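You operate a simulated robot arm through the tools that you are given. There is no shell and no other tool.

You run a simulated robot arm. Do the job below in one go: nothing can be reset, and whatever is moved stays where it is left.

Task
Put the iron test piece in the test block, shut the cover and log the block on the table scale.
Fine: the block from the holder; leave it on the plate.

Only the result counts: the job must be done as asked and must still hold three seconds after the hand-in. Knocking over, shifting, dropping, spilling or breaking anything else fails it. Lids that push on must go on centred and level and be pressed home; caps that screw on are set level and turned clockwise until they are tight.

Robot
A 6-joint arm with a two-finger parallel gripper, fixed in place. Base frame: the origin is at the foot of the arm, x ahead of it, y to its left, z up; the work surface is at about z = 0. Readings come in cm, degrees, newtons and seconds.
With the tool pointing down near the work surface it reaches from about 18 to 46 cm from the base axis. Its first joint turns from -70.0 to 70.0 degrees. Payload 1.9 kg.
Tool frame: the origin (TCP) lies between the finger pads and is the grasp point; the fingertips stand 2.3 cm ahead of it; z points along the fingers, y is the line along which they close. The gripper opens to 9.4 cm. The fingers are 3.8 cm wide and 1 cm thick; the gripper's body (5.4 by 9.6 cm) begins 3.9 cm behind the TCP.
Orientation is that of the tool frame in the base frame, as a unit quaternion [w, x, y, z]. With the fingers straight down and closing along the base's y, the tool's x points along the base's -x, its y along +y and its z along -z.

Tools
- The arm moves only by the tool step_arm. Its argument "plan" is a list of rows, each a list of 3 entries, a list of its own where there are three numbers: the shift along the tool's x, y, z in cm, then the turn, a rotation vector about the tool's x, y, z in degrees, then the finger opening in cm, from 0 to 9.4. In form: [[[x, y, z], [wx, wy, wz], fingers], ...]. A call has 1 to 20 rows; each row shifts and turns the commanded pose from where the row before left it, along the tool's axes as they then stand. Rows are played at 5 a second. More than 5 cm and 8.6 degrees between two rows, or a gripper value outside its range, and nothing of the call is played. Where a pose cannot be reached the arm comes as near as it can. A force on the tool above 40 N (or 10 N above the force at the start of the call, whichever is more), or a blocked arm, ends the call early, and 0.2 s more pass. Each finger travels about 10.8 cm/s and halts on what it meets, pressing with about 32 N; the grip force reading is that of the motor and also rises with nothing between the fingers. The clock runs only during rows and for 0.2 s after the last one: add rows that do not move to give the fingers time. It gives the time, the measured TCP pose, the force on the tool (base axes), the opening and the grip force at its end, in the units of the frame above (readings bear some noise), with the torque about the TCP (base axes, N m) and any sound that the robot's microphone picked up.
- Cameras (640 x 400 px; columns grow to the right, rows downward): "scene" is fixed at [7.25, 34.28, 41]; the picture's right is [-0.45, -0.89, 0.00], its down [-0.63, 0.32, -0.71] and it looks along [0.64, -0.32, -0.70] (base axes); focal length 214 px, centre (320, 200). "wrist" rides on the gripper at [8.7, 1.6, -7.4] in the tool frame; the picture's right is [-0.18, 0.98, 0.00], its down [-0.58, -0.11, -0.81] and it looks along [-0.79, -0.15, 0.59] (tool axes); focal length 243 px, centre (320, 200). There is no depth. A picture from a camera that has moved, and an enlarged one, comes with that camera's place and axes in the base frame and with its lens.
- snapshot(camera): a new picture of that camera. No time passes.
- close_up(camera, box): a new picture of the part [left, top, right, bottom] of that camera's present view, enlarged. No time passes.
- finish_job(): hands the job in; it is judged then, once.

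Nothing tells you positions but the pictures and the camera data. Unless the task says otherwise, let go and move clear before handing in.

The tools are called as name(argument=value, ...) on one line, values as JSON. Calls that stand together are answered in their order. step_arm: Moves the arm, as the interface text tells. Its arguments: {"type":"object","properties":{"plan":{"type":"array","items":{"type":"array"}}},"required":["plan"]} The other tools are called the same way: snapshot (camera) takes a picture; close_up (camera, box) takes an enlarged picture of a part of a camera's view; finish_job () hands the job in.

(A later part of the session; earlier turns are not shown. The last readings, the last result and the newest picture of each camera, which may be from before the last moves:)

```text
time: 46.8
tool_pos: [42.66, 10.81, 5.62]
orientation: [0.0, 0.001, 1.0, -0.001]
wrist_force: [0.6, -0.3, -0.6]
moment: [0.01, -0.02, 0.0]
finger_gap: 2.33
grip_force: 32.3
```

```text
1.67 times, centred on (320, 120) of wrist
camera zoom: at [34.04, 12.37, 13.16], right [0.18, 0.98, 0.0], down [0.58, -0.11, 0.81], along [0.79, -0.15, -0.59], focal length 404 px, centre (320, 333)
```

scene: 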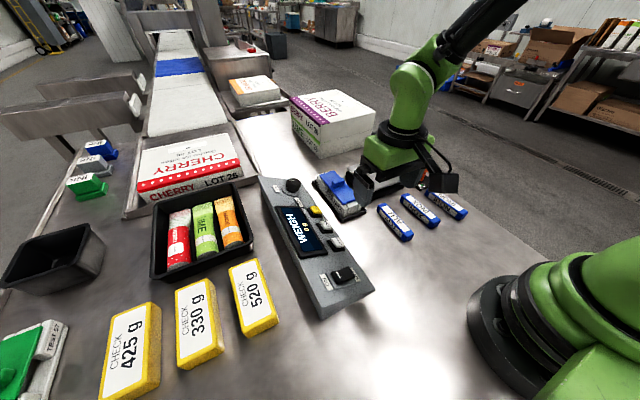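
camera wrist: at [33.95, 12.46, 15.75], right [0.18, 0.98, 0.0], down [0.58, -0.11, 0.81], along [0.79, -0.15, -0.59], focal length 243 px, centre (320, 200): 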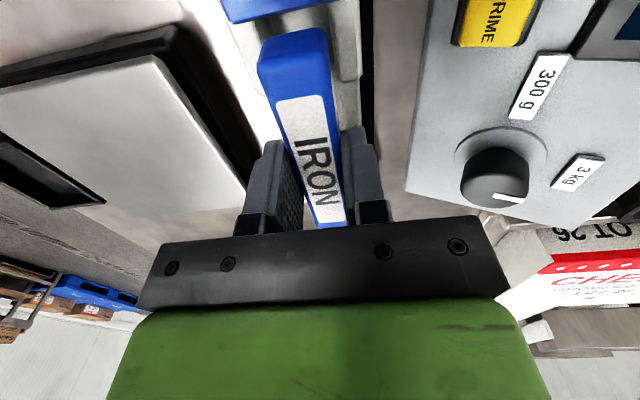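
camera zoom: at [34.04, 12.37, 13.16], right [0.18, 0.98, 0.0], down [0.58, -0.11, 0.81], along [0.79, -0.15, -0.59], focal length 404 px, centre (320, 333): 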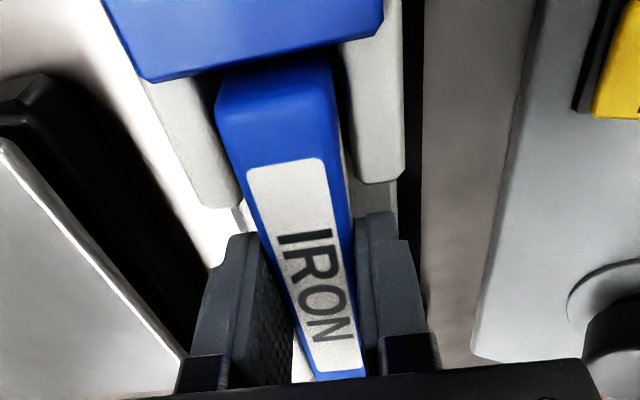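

Entering cleanly between the posts. I continue down in small steps while watching the force.

step_arm(plan=[[[0, 0, 0.3], [0, 0, 0], 1.2], [[0, 0, 0.3], [0, 0, 0], 1.2], [[0, 0, 0.3], [0, 0, 0], 1.2], [[0, 0, 0.2], [0, 0, 0], 1.2], [[0, 0, 0], [0, 0, 0], 1.2]])

close_up(camera="scene", box=[310, 165, 370, 220])

```text
time: 48.0
tool_pos: [42.69, 10.72, 4.49]
orientation: [0.0, 0.0, 1.0, -0.001]
wrist_force: [0.1, -0.2, -0.6]
moment: [0.0, 0.03, 0.01]
finger_gap: 2.34
grip_force: 31.9
```

```text
7.27 times, centred on (340, 192) of scene
camera zoom: at [7.25, 34.28, 41.0], right [-0.45, -0.89, 0.0], down [-0.63, 0.32, -0.71], along [0.64, -0.32, -0.7], focal length 1560 px, centre (174, 254)
```

zoom: 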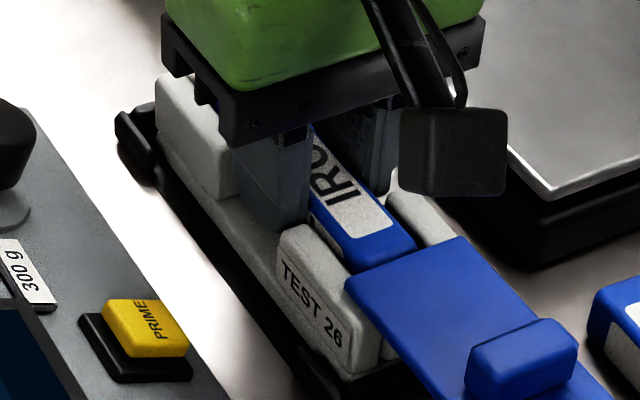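

step_arm(plan=[[[0, 0, 0.15], [0, 0, 0], 1.2], [[0, 0, 0.15], [0, 0, 0], 1.2], [[0, 0, 0], [0, 0, 0], 1.2]])

```text
time: 48.8
tool_pos: [42.65, 10.75, 4.15]
orientation: [0.0, 0.0, 1.0, 0.0]
wrist_force: [0.1, -0.5, -1.2]
moment: [-0.01, -0.01, 0.0]
finger_gap: 2.33
grip_force: 31.9
```

step_arm(plan=[[[0, 0, 0.12], [0, 0, 0], 1.2], [[0, 0, 0.12], [0, 0, 0], 1.2], [[0, 0, 0], [0, 0, 0], 1.2]])

close_up(camera="scene", box=[320, 170, 365, 210])

```text
time: 49.6
tool_pos: [42.57, 10.78, 3.92]
orientation: [0.0, 0.001, 1.0, 0.0]
wrist_force: [-0.7, 0.3, -1.0]
moment: [-0.03, 0.01, 0.03]
finger_gap: 2.34
grip_force: 32.3
```

```text
10.00 times, centred on (342, 190) of scene
camera zoom: at [7.25, 34.28, 41.0], right [-0.45, -0.89, 0.0], down [-0.63, 0.32, -0.71], along [0.64, -0.32, -0.7], focal length 2145 px, centre (95, 300)
```

zoom: 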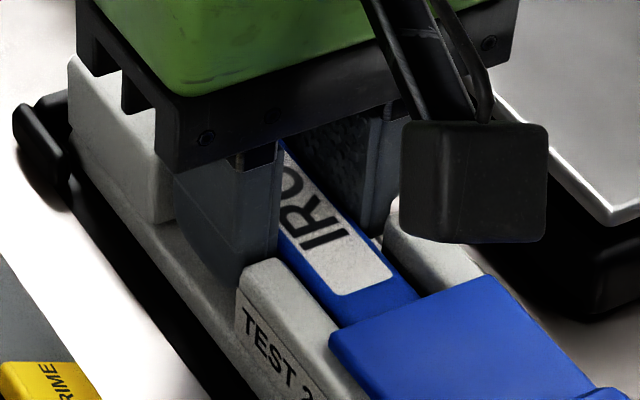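

step_arm(plan=[[[0, 0, 0.1], [0, 0, 0], 1.2], [[0, 0, 0.1], [0, 0, 0], 1.2], [[0, 0, 0], [0, 0, 0], 1.2]])

```text
time: 50.4
tool_pos: [42.83, 10.86, 3.86]
orientation: [0.002, 0.0, 1.0, 0.0]
wrist_force: [-7.9, -0.7, 28.7]
moment: [-0.01, 0.25, -0.06]
finger_gap: 2.34
grip_force: 32.1
```

Contact with the floor (28 N). I ease up by 0.12 cm and release the bar.

step_arm(plan=[[[0, 0, -0.1], [0, 0, 0], 1.2], [[0, 0, 0], [0, 0, 0], 1.2]])

```text
time: 51.0
tool_pos: [42.71, 10.84, 3.85]
orientation: [0.001, 0.0, 1.0, -0.002]
wrist_force: [2.4, 3.4, 9.6]
moment: [0.1, -0.65, 0.13]
finger_gap: 2.31
grip_force: 32.0
```

step_arm(plan=[[[0, 0, -0.06], [0, 0, 0], 1.2], [[0, 0, 0], [0, 0, 0], 2.0], [[0, 0, 0], [0, 0, 0], 3.0], [[0, 0, 0], [0, 0, 0], 3.2], [[0, 0, 0], [0, 0, 0], 3.2]])

close_up(camera="scene", box=[320, 170, 365, 210])

close_up(camera="wrist", box=[220, 0, 420, 240])

```text
time: 52.2
tool_pos: [42.77, 10.74, 3.78]
orientation: [-0.001, -0.001, 1.0, -0.001]
wrist_force: [-0.4, -0.4, -0.7]
moment: [-0.01, 0.0, 0.02]
finger_gap: 3.23
grip_force: 0.1
```

```text
10.00 times, centred on (342, 190) of scene
camera zoom: at [7.25, 34.28, 41.0], right [-0.45, -0.89, 0.0], down [-0.63, 0.32, -0.71], along [0.64, -0.32, -0.7], focal length 2145 px, centre (95, 300)
```

zoom: 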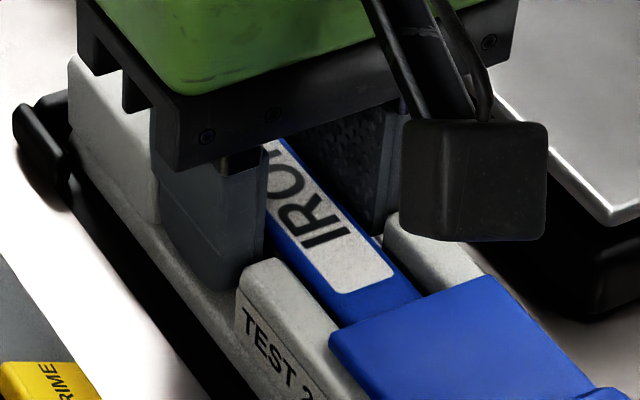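

```text
1.67 times, centred on (320, 120) of wrist
camera zoom: at [34.1, 12.32, 11.41], right [0.18, 0.98, 0.0], down [0.58, -0.11, 0.81], along [0.79, -0.15, -0.59], focal length 404 px, centre (320, 333)
```

zoom: 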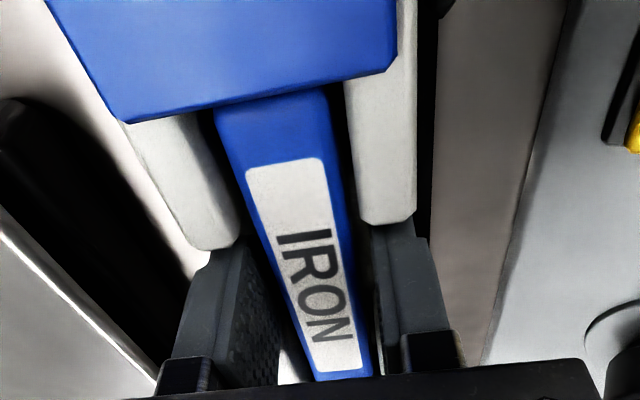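

The bar lies in the cavity. I withdraw straight up and inspect.

step_arm(plan=[[[0, 0, -0.5], [0, 0, 0], 3.2], [[0, 0, -1.5], [0, 0, 0], 3.2], [[0, 0, -2], [0, 0, 0], 3.5], [[0, 0, -3], [0, 0, 0], 6], [[3, 0, -3], [0, 0, 0], 6], [[4, 0, 0], [0, 0, 0], 6], [[3, 0, 0], [0, 0, 0], 6], [[0, 0, 0], [0, 0, 0], 6]])

close_up(camera="scene", box=[305, 165, 395, 245])

close_up(camera="scene", box=[310, 165, 360, 210])

snapshot(camera="wrist")

```text
time: 54.0
tool_pos: [32.62, 10.89, 13.86]
orientation: [0.0, 0.0, 1.0, 0.0]
wrist_force: [0.0, 0.0, 0.2]
moment: [0.01, -0.01, 0.01]
finger_gap: 6.0
grip_force: 0.1
```

```text
5.00 times, centred on (350, 205) of scene
camera zoom: at [7.25, 34.28, 41.0], right [-0.45, -0.89, 0.0], down [-0.63, 0.32, -0.71], along [0.64, -0.32, -0.7], focal length 1072 px, centre (170, 175)
```

zoom: 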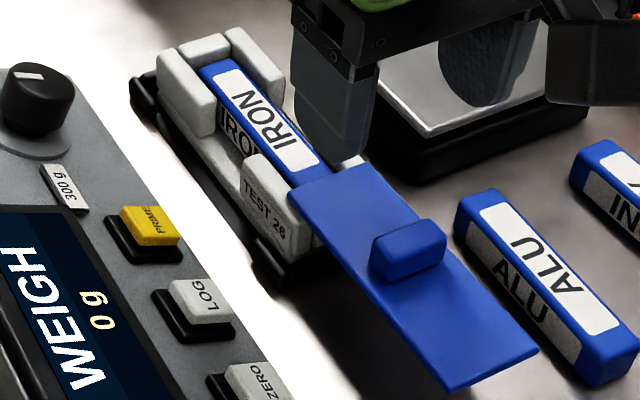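

```text
8.89 times, centred on (335, 188) of scene
camera zoom: at [7.25, 34.28, 41.0], right [-0.45, -0.89, 0.0], down [-0.63, 0.32, -0.71], along [0.64, -0.32, -0.7], focal length 1906 px, centre (187, 311)
```

zoom: 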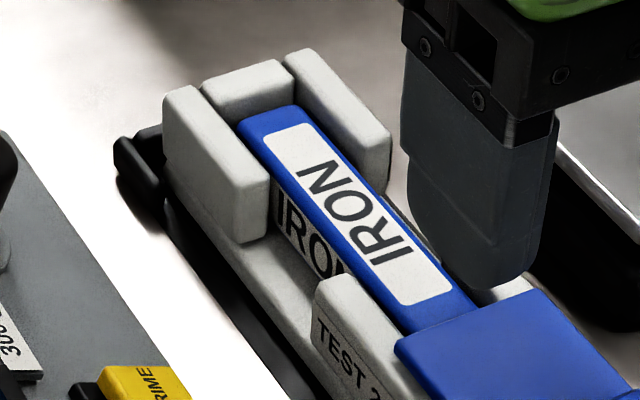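

```text
taken
camera wrist: at [23.93, 12.4, 21.37], right [0.18, 0.98, 0.0], down [0.58, -0.11, 0.81], along [0.79, -0.15, -0.59], focal length 243 px, centre (320, 200)
```

wrist: 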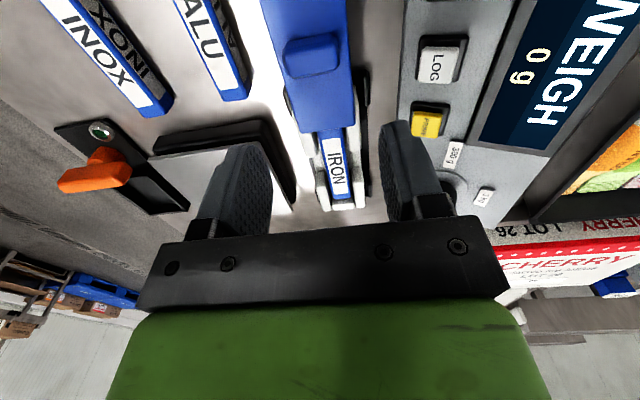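

The iron bar sits below the post tops. Now I go back to the cover handle at about (30.8, 10.75) to slide it shut.

step_arm(plan=[[[1.8, -0.1, 1], [0, 0, 0], 6], [[0, 0, 3], [0, 0, 0], 6], [[0, 0, 1.9], [0, 0, 0], 6], [[0, 0, 0.9], [0, 0, 0], 6], [[0, 0, 0], [0, 0, 0], 6]])

close_up(camera="wrist", box=[220, 60, 440, 230])

close_up(camera="scene", box=[305, 165, 395, 245])

```text
time: 55.2
tool_pos: [30.85, 10.68, 7.0]
orientation: [0.0, 0.0, 1.0, -0.001]
wrist_force: [-0.7, -0.8, -0.7]
moment: [0.02, 0.0, 0.01]
finger_gap: 6.02
grip_force: 0.1
```

```text
2.35 times, centred on (330, 145) of wrist
camera zoom: at [22.17, 12.25, 14.58], right [0.18, 0.98, 0.0], down [0.58, -0.11, 0.81], along [0.79, -0.15, -0.59], focal length 571 px, centre (296, 329)
```

zoom: 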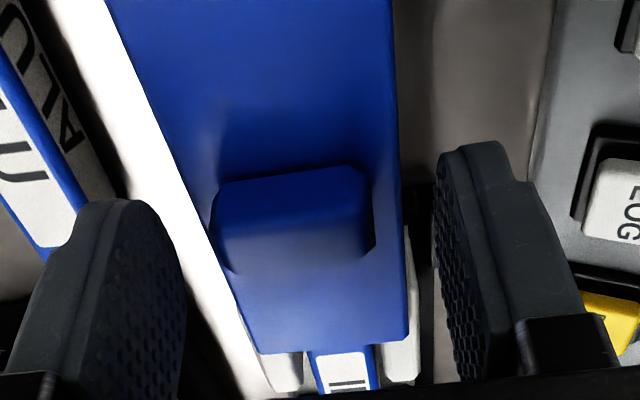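

```text
5.00 times, centred on (350, 205) of scene
camera zoom: at [7.25, 34.28, 41.0], right [-0.45, -0.89, 0.0], down [-0.63, 0.32, -0.71], along [0.64, -0.32, -0.7], focal length 1072 px, centre (170, 175)
```

zoom: 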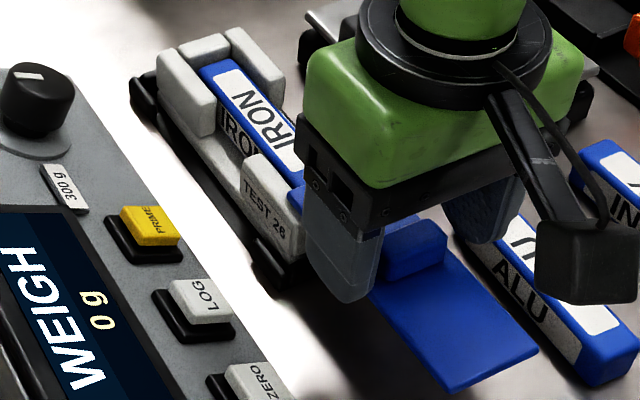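

step_arm(plan=[[[0, 0, 0], [0, 0, 0], 4], [[0, 0, 0], [0, 0, 0], 2.5], [[0, 0, 0], [0, 0, 0], 2], [[-0.3, 0, 0], [0, 0, 0], 2], [[-0.4, 0, 0], [0, 0, 0], 2], [[-0.4, 0, 0], [0, 0, 0], 2], [[0, 0, 0], [0, 0, 0], 2]])

close_up(camera="scene", box=[305, 165, 395, 245])

```text
time: 56.8
tool_pos: [32.08, 10.58, 6.95]
orientation: [-0.002, 0.0, 1.0, -0.001]
wrist_force: [-0.2, 0.5, 0.6]
moment: [0.02, 0.06, 0.07]
finger_gap: 3.31
grip_force: 32.1
```

```text
5.00 times, centred on (350, 205) of scene
camera zoom: at [7.26, 34.28, 41.0], right [-0.45, -0.89, 0.0], down [-0.63, 0.32, -0.71], along [0.64, -0.32, -0.7], focal length 1072 px, centre (170, 175)
```

zoom: 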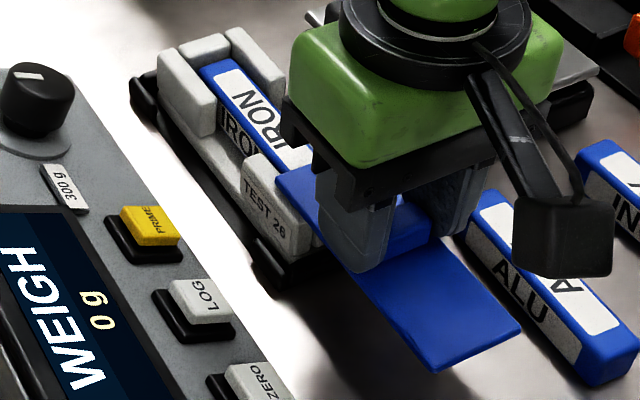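

Sliding freely; I continue closing.

step_arm(plan=[[[-0.4, 0, 0], [0, 0, 0], 2], [[-0.4, 0, 0], [0, 0, 0], 2], [[-0.4, 0, 0], [0, 0, 0], 2], [[-0.4, 0, 0], [0, 0, 0], 2], [[-0.4, 0, 0], [0, 0, 0], 2], [[-0.4, 0, 0], [0, 0, 0], 2], [[-0.4, 0, 0], [0, 0, 0], 2], [[-0.4, 0, 0], [0, 0, 0], 2], [[-0.4, 0, 0], [0, 0, 0], 2], [[-0.4, 0, 0], [0, 0, 0], 2], [[0, 0, 0], [0, 0, 0], 2]])

close_up(camera="scene", box=[305, 165, 395, 245])

```text
time: 59.2
tool_pos: [35.92, 10.72, 7.09]
orientation: [-0.001, 0.0, 1.0, -0.001]
wrist_force: [0.3, 0.0, -0.8]
moment: [0.01, 0.31, -0.01]
finger_gap: 3.28
grip_force: 31.9
```

```text
5.00 times, centred on (350, 205) of scene
camera zoom: at [7.26, 34.28, 40.99], right [-0.45, -0.89, 0.0], down [-0.63, 0.32, -0.71], along [0.64, -0.32, -0.7], focal length 1072 px, centre (170, 175)
```

zoom: 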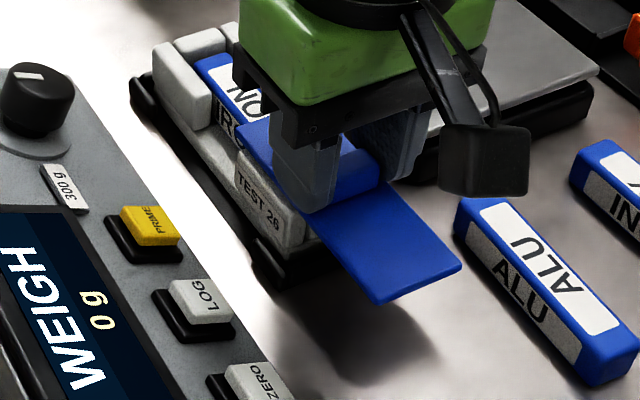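

close_up(camera="scene", box=[310, 165, 375, 225])

```text
6.67 times, centred on (342, 195) of scene
camera zoom: at [7.26, 34.28, 40.99], right [-0.45, -0.89, 0.0], down [-0.63, 0.32, -0.71], along [0.64, -0.32, -0.7], focal length 1430 px, centre (170, 233)
```

zoom: 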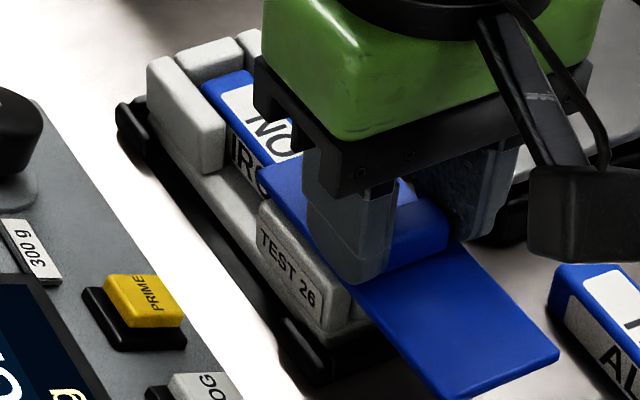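

The block has only taken up a little slack in the holder; forces stay tiny. I continue closing.

step_arm(plan=[[[-0.4, 0, 0], [0, 0, 0], 2], [[-0.4, 0, 0], [0, 0, 0], 2], [[-0.4, 0, 0], [0, 0, 0], 2], [[-0.4, 0, 0], [0, 0, 0], 2], [[-0.4, 0, 0], [0, 0, 0], 2], [[-0.4, 0, 0], [0, 0, 0], 2], [[-0.4, 0, 0], [0, 0, 0], 2], [[-0.4, 0, 0], [0, 0, 0], 2], [[0, 0, 0], [0, 0, 0], 2]])

close_up(camera="scene", box=[305, 165, 385, 235])

```text
time: 61.2
tool_pos: [39.17, 10.83, 7.22]
orientation: [0.0, 0.001, 1.0, -0.001]
wrist_force: [-0.5, -0.6, -0.9]
moment: [-0.02, 0.17, 0.01]
finger_gap: 3.3
grip_force: 32.2
```

```text
5.71 times, centred on (345, 200) of scene
camera zoom: at [7.26, 34.28, 40.99], right [-0.45, -0.89, 0.0], down [-0.63, 0.32, -0.71], along [0.64, -0.32, -0.7], focal length 1226 px, centre (177, 200)
```

zoom: 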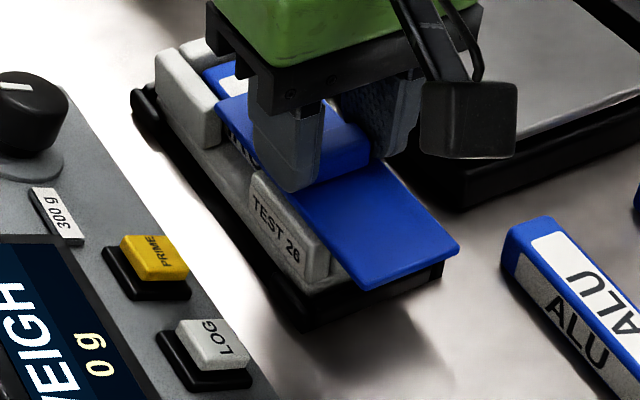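

close_up(camera="scene", box=[330, 190, 370, 225])

close_up(camera="scene", box=[308, 165, 345, 195])

```text
11.43 times, centred on (350, 208) of scene
camera zoom: at [7.26, 34.28, 40.99], right [-0.45, -0.89, 0.0], down [-0.63, 0.32, -0.71], along [0.64, -0.32, -0.7], focal length 2451 px, centre (-23, 114)
```

zoom: 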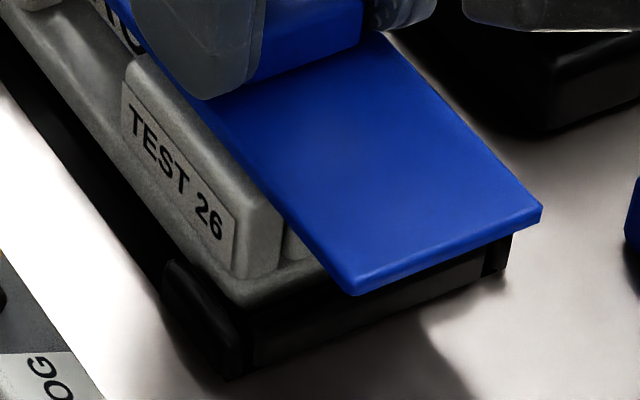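

```text
13.33 times, centred on (326, 180) of scene
camera zoom: at [7.26, 34.28, 40.99], right [-0.45, -0.89, 0.0], down [-0.63, 0.32, -0.71], along [0.64, -0.32, -0.7], focal length 2860 px, centre (233, 467)
```

zoom: 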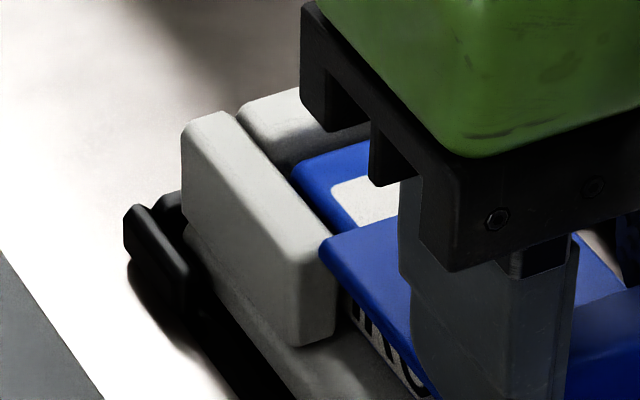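

The holder hasn't moved; the block has just shifted ~0.5 cm inside its slack. I continue to close toward the stop.

step_arm(plan=[[[-0.4, 0, 0], [0, 0, 0], 2], [[-0.4, 0, 0], [0, 0, 0], 2], [[-0.4, 0, 0], [0, 0, 0], 2], [[-0.4, 0, 0], [0, 0, 0], 2], [[-0.4, 0, 0], [0, 0, 0], 2], [[-0.4, 0, 0], [0, 0, 0], 2], [[-0.4, 0, 0], [0, 0, 0], 2], [[0, 0, 0], [0, 0, 0], 2]])

close_up(camera="scene", box=[305, 165, 385, 235])

```text
time: 63.0
tool_pos: [41.84, 10.56, 7.14]
orientation: [0.0, 0.0, 1.0, -0.002]
wrist_force: [0.1, -0.7, -1.0]
moment: [0.0, 0.05, 0.01]
finger_gap: 3.31
grip_force: 32.1
```

```text
5.71 times, centred on (345, 200) of scene
camera zoom: at [7.26, 34.28, 40.99], right [-0.45, -0.89, 0.0], down [-0.63, 0.32, -0.71], along [0.64, -0.32, -0.7], focal length 1226 px, centre (177, 200)
```

zoom: 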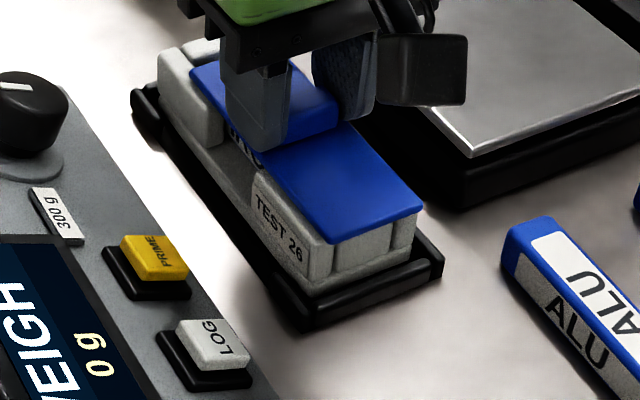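

step_arm(plan=[[[-0.25, 0, 0], [0, 0, 0], 2], [[-0.25, 0, 0], [0, 0, 0], 2], [[-0.25, 0, 0], [0, 0, 0], 2], [[-0.25, 0, 0], [0, 0, 0], 2], [[0, 0, 0], [0, 0, 0], 2]])

close_up(camera="scene", box=[305, 165, 385, 235])

```text
time: 64.2
tool_pos: [42.92, 10.75, 7.08]
orientation: [0.0, 0.0, 1.0, 0.0]
wrist_force: [-0.1, 0.8, 0.6]
moment: [0.13, -0.23, 0.05]
finger_gap: 3.29
grip_force: 32.3
```

```text
5.71 times, centred on (345, 200) of scene
camera zoom: at [7.25, 34.28, 41.0], right [-0.45, -0.89, 0.0], down [-0.63, 0.32, -0.71], along [0.64, -0.32, -0.7], focal length 1226 px, centre (177, 200)
```

zoom: 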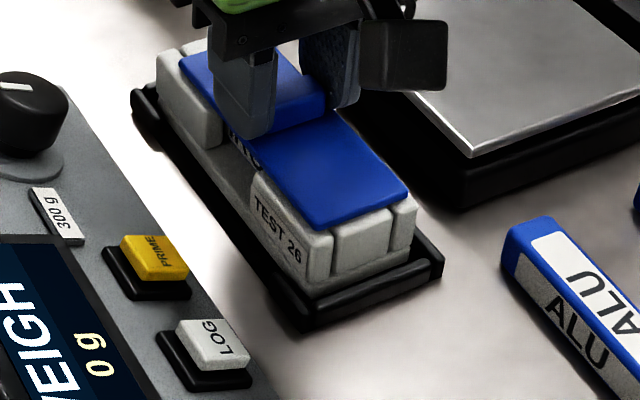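

step_arm(plan=[[[-0.2, 0, 0], [0, 0, 0], 2], [[-0.2, 0, 0], [0, 0, 0], 2], [[0, 0, 0], [0, 0, 0], 2]])

close_up(camera="scene", box=[305, 165, 385, 235])

```text
time: 65.0
tool_pos: [43.43, 10.64, 7.1]
orientation: [0.001, -0.001, 1.0, -0.001]
wrist_force: [0.5, 0.7, -0.7]
moment: [0.07, -0.22, 0.0]
finger_gap: 3.31
grip_force: 32.9
```

```text
5.71 times, centred on (345, 200) of scene
camera zoom: at [7.25, 34.28, 41.0], right [-0.45, -0.89, 0.0], down [-0.63, 0.32, -0.71], along [0.64, -0.32, -0.7], focal length 1226 px, centre (177, 200)
```

zoom: 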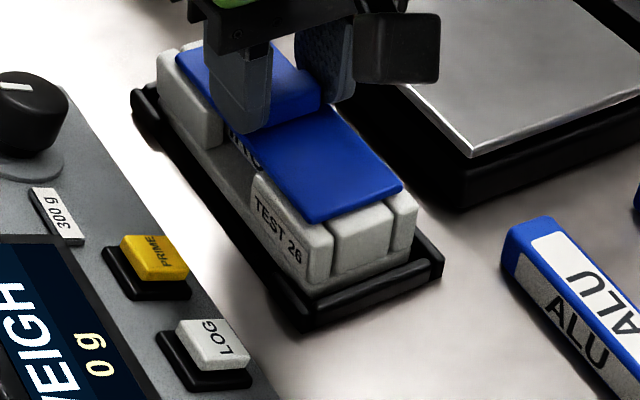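

step_arm(plan=[[[-0.2, 0, 0], [0, 0, 0], 2], [[-0.2, 0, 0], [0, 0, 0], 2], [[0, 0, 0], [0, 0, 0], 2]])

close_up(camera="scene", box=[305, 165, 385, 235])

```text
time: 65.8
tool_pos: [43.72, 10.73, 7.05]
orientation: [-0.003, 0.0, 1.0, 0.0]
wrist_force: [-17.3, -0.2, 10.2]
moment: [-0.07, 0.02, 0.1]
finger_gap: 3.3
grip_force: 32.3
```

```text
5.71 times, centred on (345, 200) of scene
camera zoom: at [7.25, 34.28, 41.0], right [-0.45, -0.89, 0.0], down [-0.63, 0.32, -0.71], along [0.64, -0.32, -0.7], focal length 1226 px, centre (177, 200)
```

zoom: 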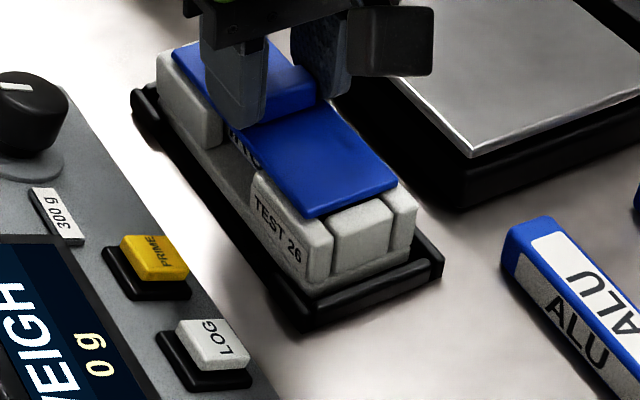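

The cover is hard against its closed stop (17 N). I release in place without pulling back.

step_arm(plan=[[[0, 0, 0], [0, 0, 0], 3.8], [[0, 0, 0], [0, 0, 0], 5], [[0, 0, -1.5], [0, 0, 0], 5.5], [[0, 0, -4], [0, 0, 0], 6], [[4, 0, -3], [0, 0, 0], 8], [[4, 0, 0], [0, 0, 0], 9.4], [[3, 0, 0], [0, 0, 0], 9.4], [[0, 0, 0], [0, 0, 0], 9.4]])

close_up(camera="scene", box=[305, 165, 385, 235])

close_up(camera="scene", box=[310, 165, 370, 225])

snapshot(camera="wrist")

close_up(camera="wrist", box=[260, 40, 420, 220])

```text
time: 67.6
tool_pos: [32.72, 10.66, 15.66]
orientation: [0.0, 0.0, 1.0, 0.0]
wrist_force: [1.4, -0.1, -0.1]
moment: [0.01, -0.02, -0.03]
finger_gap: 9.39
grip_force: 0.0
```

```text
5.71 times, centred on (345, 200) of scene
camera zoom: at [7.25, 34.28, 41.0], right [-0.45, -0.89, 0.0], down [-0.63, 0.32, -0.71], along [0.64, -0.32, -0.7], focal length 1226 px, centre (177, 200)
```

zoom: 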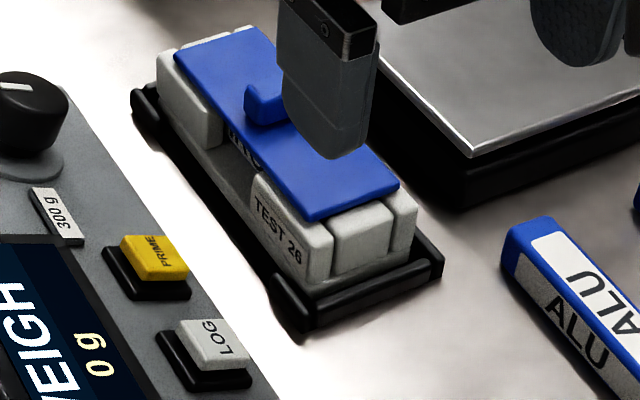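

```text
6.67 times, centred on (340, 195) of scene
camera zoom: at [7.25, 34.28, 41.0], right [-0.45, -0.89, 0.0], down [-0.63, 0.32, -0.71], along [0.64, -0.32, -0.7], focal length 1430 px, centre (187, 233)
```

zoom: 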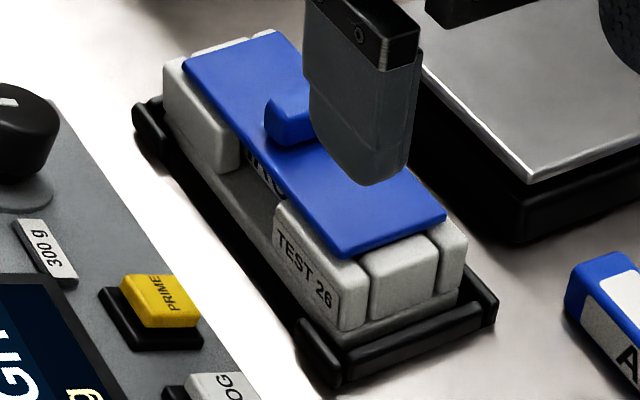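

```text
taken
camera wrist: at [24.07, 12.25, 23.14], right [0.18, 0.98, 0.0], down [0.58, -0.11, 0.81], along [0.79, -0.15, -0.59], focal length 243 px, centre (320, 200)
```

wrist: 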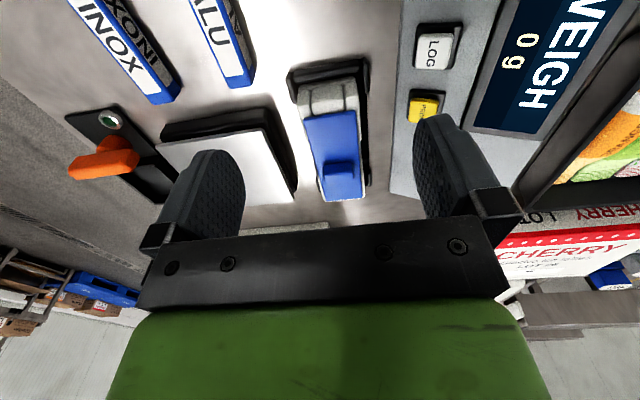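

```text
2.22 times, centred on (340, 130) of wrist
camera zoom: at [24.07, 12.25, 23.14], right [0.18, 0.98, 0.0], down [0.58, -0.11, 0.81], along [0.79, -0.15, -0.59], focal length 539 px, centre (276, 356)
```

zoom: 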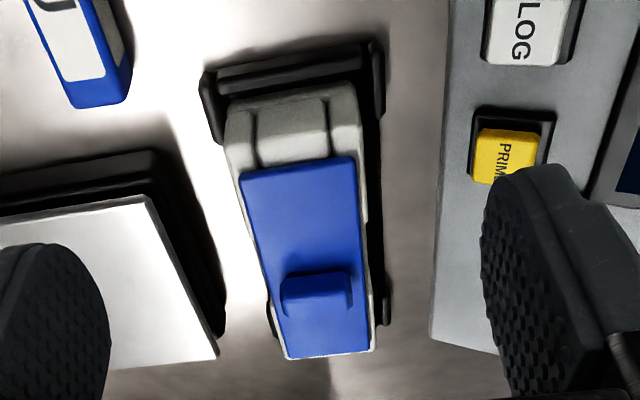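

The cover is shut as at the start. The handle already proved able to lift the whole block level, so I regrip it at about (43.4, 10.7) to carry the block to the plate.

step_arm(plan=[[[-4, 0, 0], [0, 0, 0], 7], [[-4, 0, 0], [0, 0, 0], 6], [[-2.7, 0.05, 2], [0, 0, 0], 6], [[0, 0, 3], [0, 0, 0], 6], [[0, 0, 2.5], [0, 0, 0], 6], [[0, 0, 1.2], [0, 0, 0], 6], [[0, 0, 0], [0, 0, 0], 6]])

close_up(camera="wrist", box=[220, 60, 440, 230])

close_up(camera="scene", box=[310, 150, 380, 210])

```text
time: 69.2
tool_pos: [43.57, 10.71, 6.93]
orientation: [0.0, 0.0, 1.0, 0.0]
wrist_force: [0.3, 0.8, 0.3]
moment: [-0.02, 0.0, -0.01]
finger_gap: 5.98
grip_force: 0.0
```

```text
2.35 times, centred on (330, 145) of wrist
camera zoom: at [34.93, 12.32, 14.42], right [0.18, 0.98, 0.0], down [0.58, -0.11, 0.81], along [0.79, -0.15, -0.59], focal length 571 px, centre (296, 329)
```

zoom: 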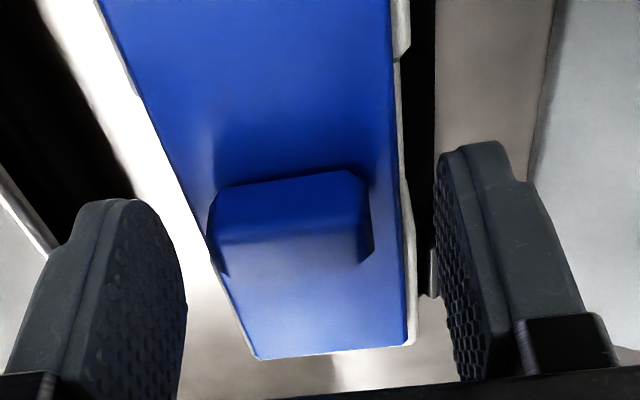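

```text
6.67 times, centred on (345, 180) of scene
camera zoom: at [7.25, 34.28, 41.0], right [-0.45, -0.89, 0.0], down [-0.63, 0.32, -0.71], along [0.64, -0.32, -0.7], focal length 1430 px, centre (153, 333)
```

zoom: 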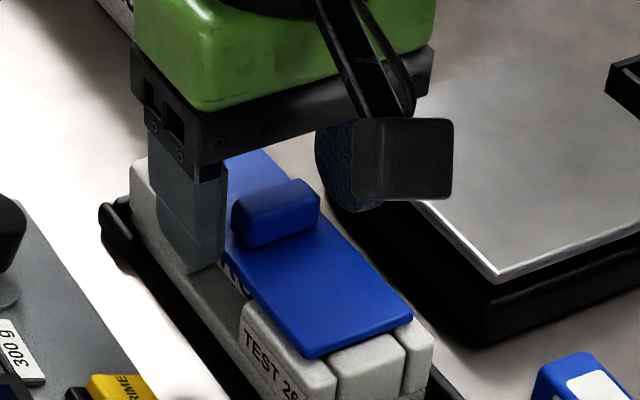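

Good placement. I close on the handle and lift in small increments, checking force and levelness.

step_arm(plan=[[[0, 0, 0], [0, 0, 0], 4], [[0, 0, 0], [0, 0, 0], 2.5], [[0, 0, 0], [0, 0, 0], 1.5], [[0, 0, 0], [0, 0, 0], 1.5], [[0, 0, -0.2], [0, 0, 0], 1.5], [[0, 0, -0.3], [0, 0, 0], 1.5], [[0, 0, -0.4], [0, 0, 0], 1.5], [[0, 0, 0], [0, 0, 0], 1.5]])

close_up(camera="scene", box=[310, 160, 380, 225])

```text
time: 71.0
tool_pos: [43.35, 10.73, 7.83]
orientation: [0.0, 0.001, 1.0, -0.001]
wrist_force: [0.1, -0.6, -4.2]
moment: [0.02, 0.0, 0.0]
finger_gap: 3.29
grip_force: 31.9
```

```text
6.15 times, centred on (345, 192) of scene
camera zoom: at [7.26, 34.28, 40.99], right [-0.45, -0.89, 0.0], down [-0.63, 0.32, -0.71], along [0.64, -0.32, -0.7], focal length 1320 px, centre (166, 246)
```

zoom: 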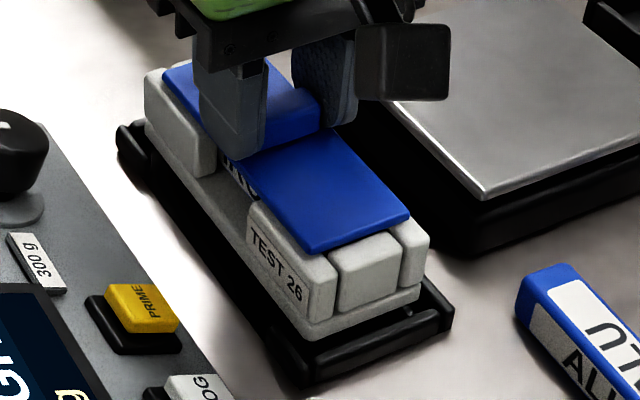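

The block hangs level with zero moment. I lift it clear of the holder.

step_arm(plan=[[[0, 0, -0.5], [0, 0, 0], 1.5], [[0, 0, -0.7], [0, 0, 0], 1.5], [[0, 0, -1], [0, 0, 0], 1.5], [[0, 0, -1], [0, 0, 0], 1.5], [[0, 0, -0.8], [0, 0, 0], 1.5], [[0, 0, -0.4], [0, 0, 0], 1.5], [[0, 0, 0], [0, 0, 0], 1.5]])

close_up(camera="scene", box=[300, 130, 400, 225])

```text
time: 72.6
tool_pos: [43.41, 10.85, 12.3]
orientation: [-0.001, 0.0, 1.0, -0.001]
wrist_force: [-0.4, -0.8, -4.7]
moment: [-0.01, 0.0, -0.02]
finger_gap: 3.31
grip_force: 32.1
```

```text
4.21 times, centred on (350, 178) of scene
camera zoom: at [7.26, 34.28, 40.99], right [-0.45, -0.89, 0.0], down [-0.63, 0.32, -0.71], along [0.64, -0.32, -0.7], focal length 903 px, centre (194, 295)
```

zoom: 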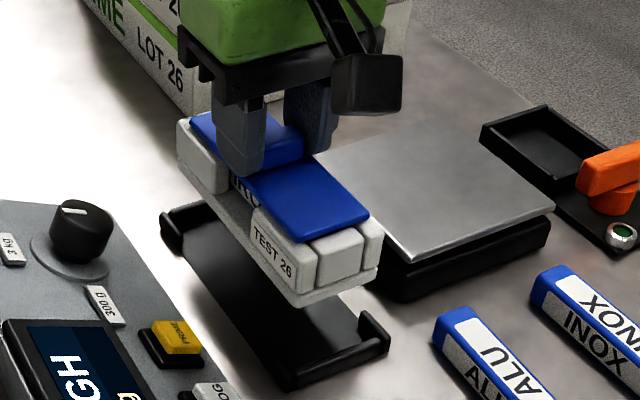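

The block weighs about 0.45 kg, so the 3 kg range is right. I carry it slowly sideways over the plate centre (44, −2.3).

step_arm(plan=[[[0, -0.4, 0], [0, 0, 0], 1.5], [[0, -0.8, 0], [0, 0, 0], 1.5], [[-0.05, -1, 0], [0, 0, 0], 1.5], [[-0.05, -1, 0], [0, 0, 0], 1.5], [[-0.05, -1, 0], [0, 0, 0], 1.5], [[-0.05, -1, 0], [0, 0, 0], 1.5], [[-0.05, -1, 0], [0, 0, 0], 1.5], [[-0.05, -1, 0], [0, 0, 0], 1.5], [[-0.05, -1, 0], [0, 0, 0], 1.5], [[-0.05, -1, 0], [0, 0, 0], 1.5], [[-0.05, -1, 0], [0, 0, 0], 1.5], [[-0.05, -1, 0], [0, 0, 0], 1.5], [[0, -1, 0], [0, 0, 0], 1.5], [[0, -0.6, 0], [0, 0, 0], 1.5], [[0, -0.3, 0], [0, 0, 0], 1.5], [[0, 0, 0], [0, 0, 0], 1.5]])

close_up(camera="scene", box=[320, 110, 440, 225])

snapshot(camera="wrist")

```text
time: 76.0
tool_pos: [43.88, -2.31, 12.19]
orientation: [0.0, 0.001, 1.0, -0.001]
wrist_force: [0.4, -0.4, -3.9]
moment: [0.01, -0.03, 0.05]
finger_gap: 3.3
grip_force: 31.8
```

```text
3.48 times, centred on (380, 168) of scene
camera zoom: at [7.26, 34.28, 41.0], right [-0.45, -0.89, 0.0], down [-0.63, 0.32, -0.71], along [0.64, -0.32, -0.7], focal length 746 px, centre (111, 313)
```

zoom: 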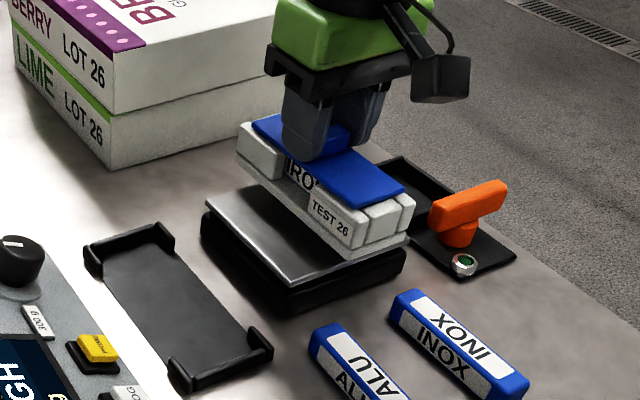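

```text
taken
camera wrist: at [35.32, -0.85, 19.8], right [0.18, 0.98, 0.0], down [0.58, -0.11, 0.81], along [0.79, -0.15, -0.59], focal length 243 px, centre (320, 200)
```

wrist: 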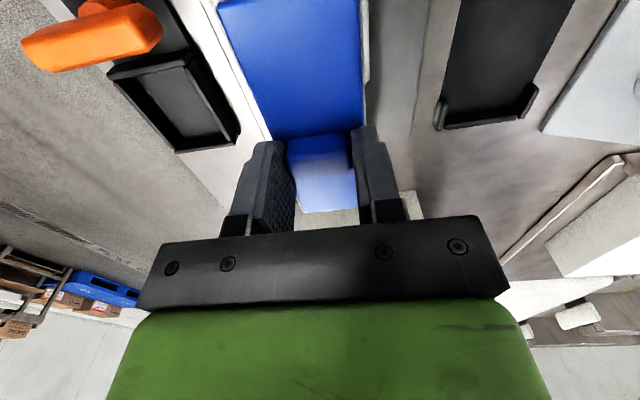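

The block is over the plate. I lower it gradually and watch the force for contact.

step_arm(plan=[[[0, 0, 0.4], [0, 0, 0], 1.5], [[0, 0, 0.5], [0, 0, 0], 1.5], [[0, 0, 0.4], [0, 0, 0], 1.5], [[0, 0, 0.3], [0, 0, 0], 1.5], [[0, 0, 0.2], [0, 0, 0], 1.5], [[0, 0, 0], [0, 0, 0], 1.5]])

close_up(camera="scene", box=[340, 130, 420, 210])

```text
time: 77.2
tool_pos: [44.23, -2.4, 10.88]
orientation: [0.004, 0.001, 1.0, 0.0]
wrist_force: [-0.2, -0.1, 1.5]
moment: [-0.07, 0.1, 0.01]
finger_gap: 3.32
grip_force: 32.6
stopped in row 5: the force on the tool passed its limit at 45 N (the readings are from after the stop); the commanded pose is now the measured one
```

```text
5.00 times, centred on (380, 170) of scene
camera zoom: at [7.26, 34.28, 41.0], right [-0.45, -0.89, 0.0], down [-0.63, 0.32, -0.71], along [0.64, -0.32, -0.7], focal length 1072 px, centre (20, 350)
```

zoom: 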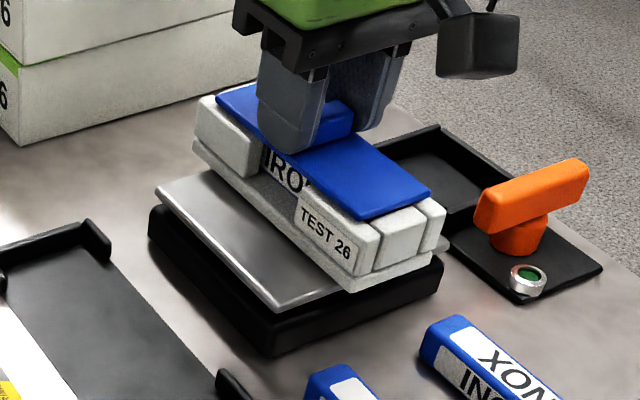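

Contact came earlier than expected (plate is higher), and the arm stopped itself. I look closely at the block, cover and plate before doing anything else.

close_up(camera="scene", box=[345, 145, 415, 205])

close_up(camera="scene", box=[380, 165, 415, 195])

close_up(camera="scene", box=[280, 190, 350, 250])

snapshot(camera="wrist")

```text
6.67 times, centred on (380, 175) of scene
camera zoom: at [7.26, 34.28, 41.0], right [-0.45, -0.89, 0.0], down [-0.63, 0.32, -0.71], along [0.64, -0.32, -0.7], focal length 1430 px, centre (-80, 367)
```

zoom: 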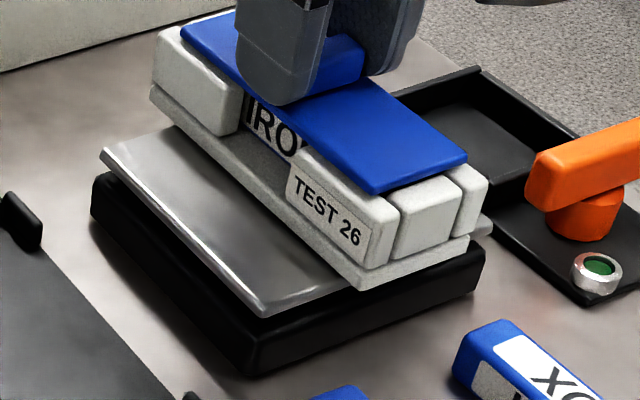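

```text
13.33 times, centred on (398, 180) of scene
camera zoom: at [7.26, 34.28, 41.0], right [-0.45, -0.89, 0.0], down [-0.63, 0.32, -0.71], along [0.64, -0.32, -0.7], focal length 2860 px, centre (-713, 467)
```

zoom: 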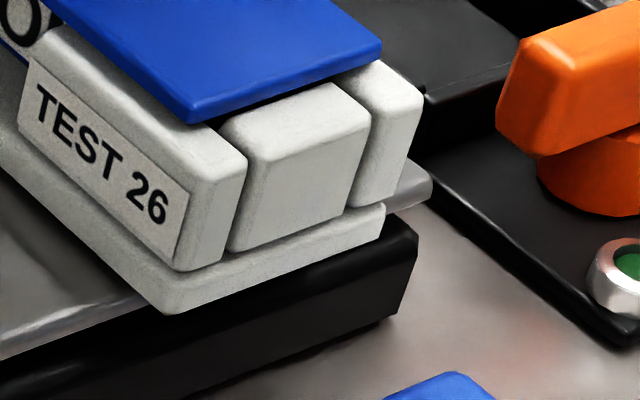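

```text
6.67 times, centred on (315, 220) of scene
camera zoom: at [7.26, 34.28, 41.0], right [-0.45, -0.89, 0.0], down [-0.63, 0.32, -0.71], along [0.64, -0.32, -0.7], focal length 1430 px, centre (353, 67)
```

zoom: 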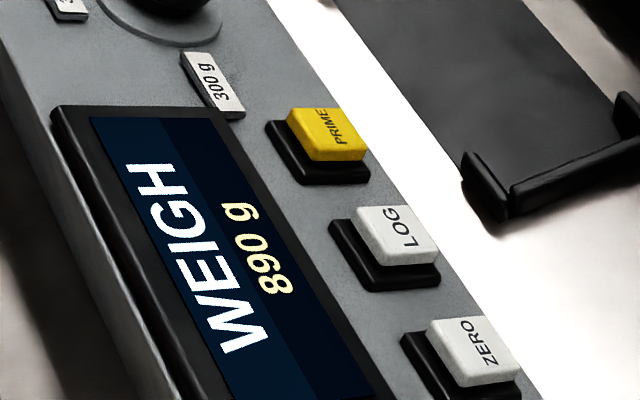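

```text
taken
camera wrist: at [35.48, -0.76, 18.35], right [0.19, 0.98, 0.0], down [0.58, -0.11, 0.81], along [0.8, -0.15, -0.59], focal length 243 px, centre (320, 200)
```

wrist: 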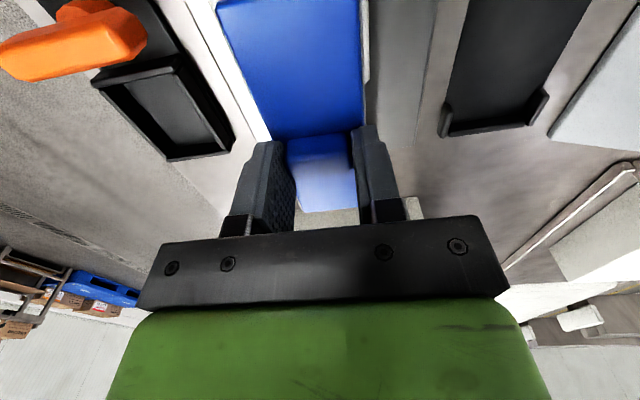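

close_up(camera="wrist", box=[350, 0, 480, 160])

close_up(camera="scene", box=[340, 150, 380, 190])

close_up(camera="scene", box=[355, 170, 405, 215])

```text
2.50 times, centred on (415, 80) of wrist
camera zoom: at [35.48, -0.76, 18.35], right [0.19, 0.98, 0.0], down [0.58, -0.11, 0.81], along [0.8, -0.15, -0.59], focal length 606 px, centre (82, 500)
```

zoom: 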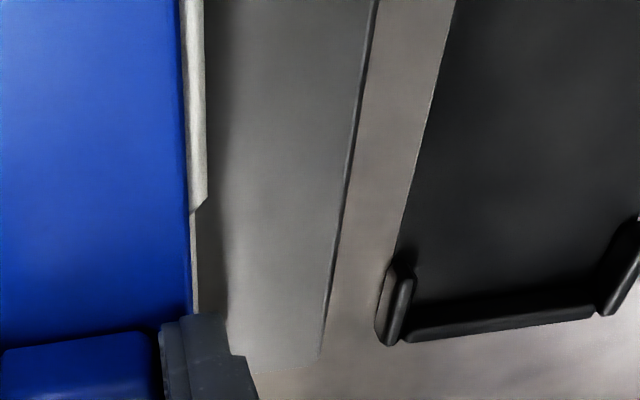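

```text
10.00 times, centred on (360, 170) of scene
camera zoom: at [7.26, 34.28, 41.0], right [-0.45, -0.89, 0.0], down [-0.63, 0.32, -0.71], along [0.64, -0.32, -0.7], focal length 2145 px, centre (-80, 500)
```

zoom: 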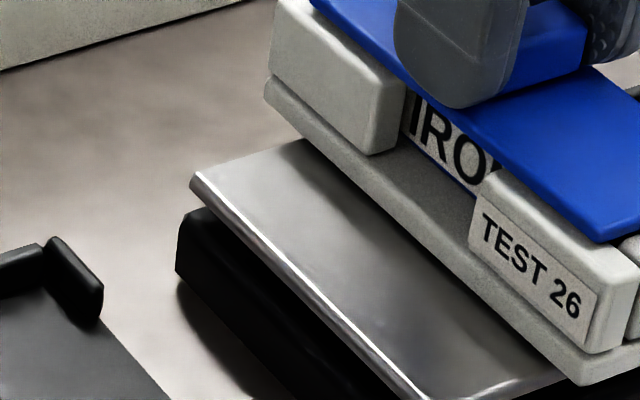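

```text
8.89 times, centred on (380, 192) of scene
camera zoom: at [7.26, 34.28, 41.0], right [-0.45, -0.89, 0.0], down [-0.63, 0.32, -0.71], along [0.64, -0.32, -0.7], focal length 1906 px, centre (-213, 267)
```

zoom: 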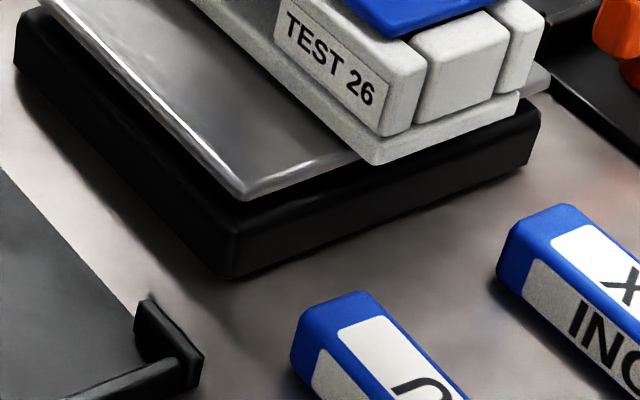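

The display reads 890 g (block plus hand pressure), so the block is standing on the plate; cover looks shut. I relieve the pressure slightly, then open the fingers.

step_arm(plan=[[[0, 0, -0.05], [0, 0, 0], 1.5], [[0, 0, 0], [0, 0, 0], 1.5], [[0, 0, 0], [0, 0, 0], 1.5]])

close_up(camera="scene", box=[280, 190, 350, 250])

```text
time: 78.0
tool_pos: [44.12, -2.25, 10.85]
orientation: [0.002, 0.001, 1.0, 0.0]
wrist_force: [-0.8, -0.6, -2.8]
moment: [-0.04, -0.12, -0.05]
finger_gap: 3.31
grip_force: 31.8
```

```text
6.67 times, centred on (315, 220) of scene
camera zoom: at [7.26, 34.28, 41.0], right [-0.45, -0.89, 0.0], down [-0.63, 0.32, -0.71], along [0.64, -0.32, -0.7], focal length 1430 px, centre (353, 67)
```

zoom: 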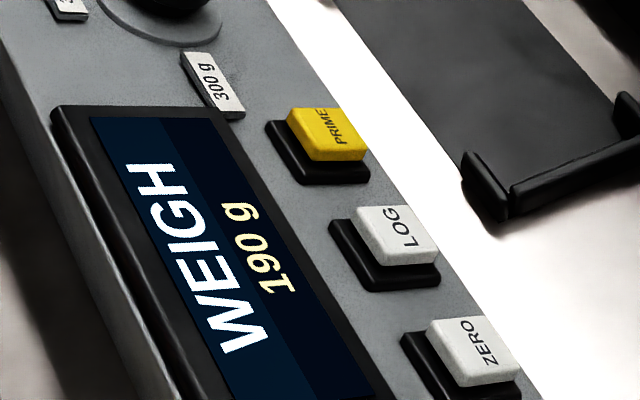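

Plate carries 190 g while I still hold 2.8 N; total about 470 g. I open the fingers to let it rest fully.

step_arm(plan=[[[0, 0, 0.03], [0, 0, 0], 1.5], [[0, 0, 0], [0, 0, 0], 3.6], [[0, 0, 0], [0, 0, 0], 4.2], [[0, 0, 0], [0, 0, 0], 5], [[0, 0, 0], [0, 0, 0], 5]])

close_up(camera="scene", box=[280, 190, 350, 250])

close_up(camera="scene", box=[345, 145, 415, 205])

```text
time: 79.2
tool_pos: [44.13, -2.29, 10.77]
orientation: [0.002, 0.001, 1.0, 0.0]
wrist_force: [0.4, 0.3, 0.0]
moment: [-0.02, 0.0, 0.03]
finger_gap: 4.99
grip_force: 0.0
```

```text
6.67 times, centred on (315, 220) of scene
camera zoom: at [7.25, 34.28, 41.0], right [-0.45, -0.89, 0.0], down [-0.63, 0.32, -0.71], along [0.64, -0.32, -0.7], focal length 1430 px, centre (353, 67)
```

zoom: 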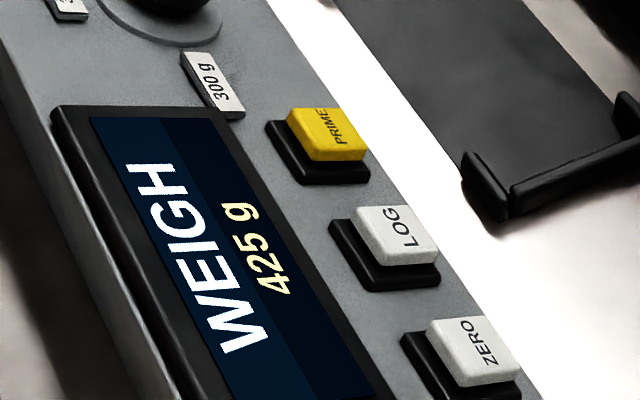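

```text
6.67 times, centred on (380, 175) of scene
camera zoom: at [7.25, 34.28, 41.0], right [-0.45, -0.89, 0.0], down [-0.63, 0.32, -0.71], along [0.64, -0.32, -0.7], focal length 1430 px, centre (-80, 367)
```

zoom: 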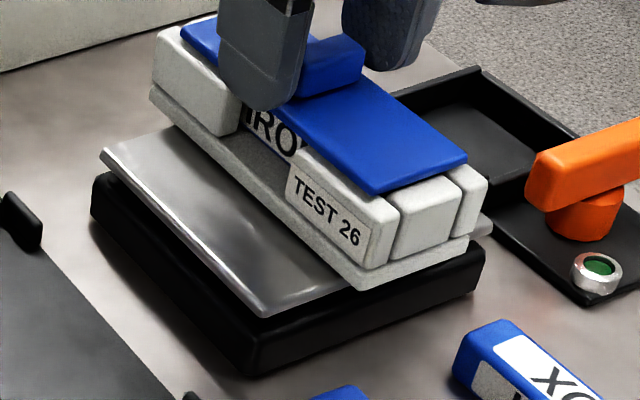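

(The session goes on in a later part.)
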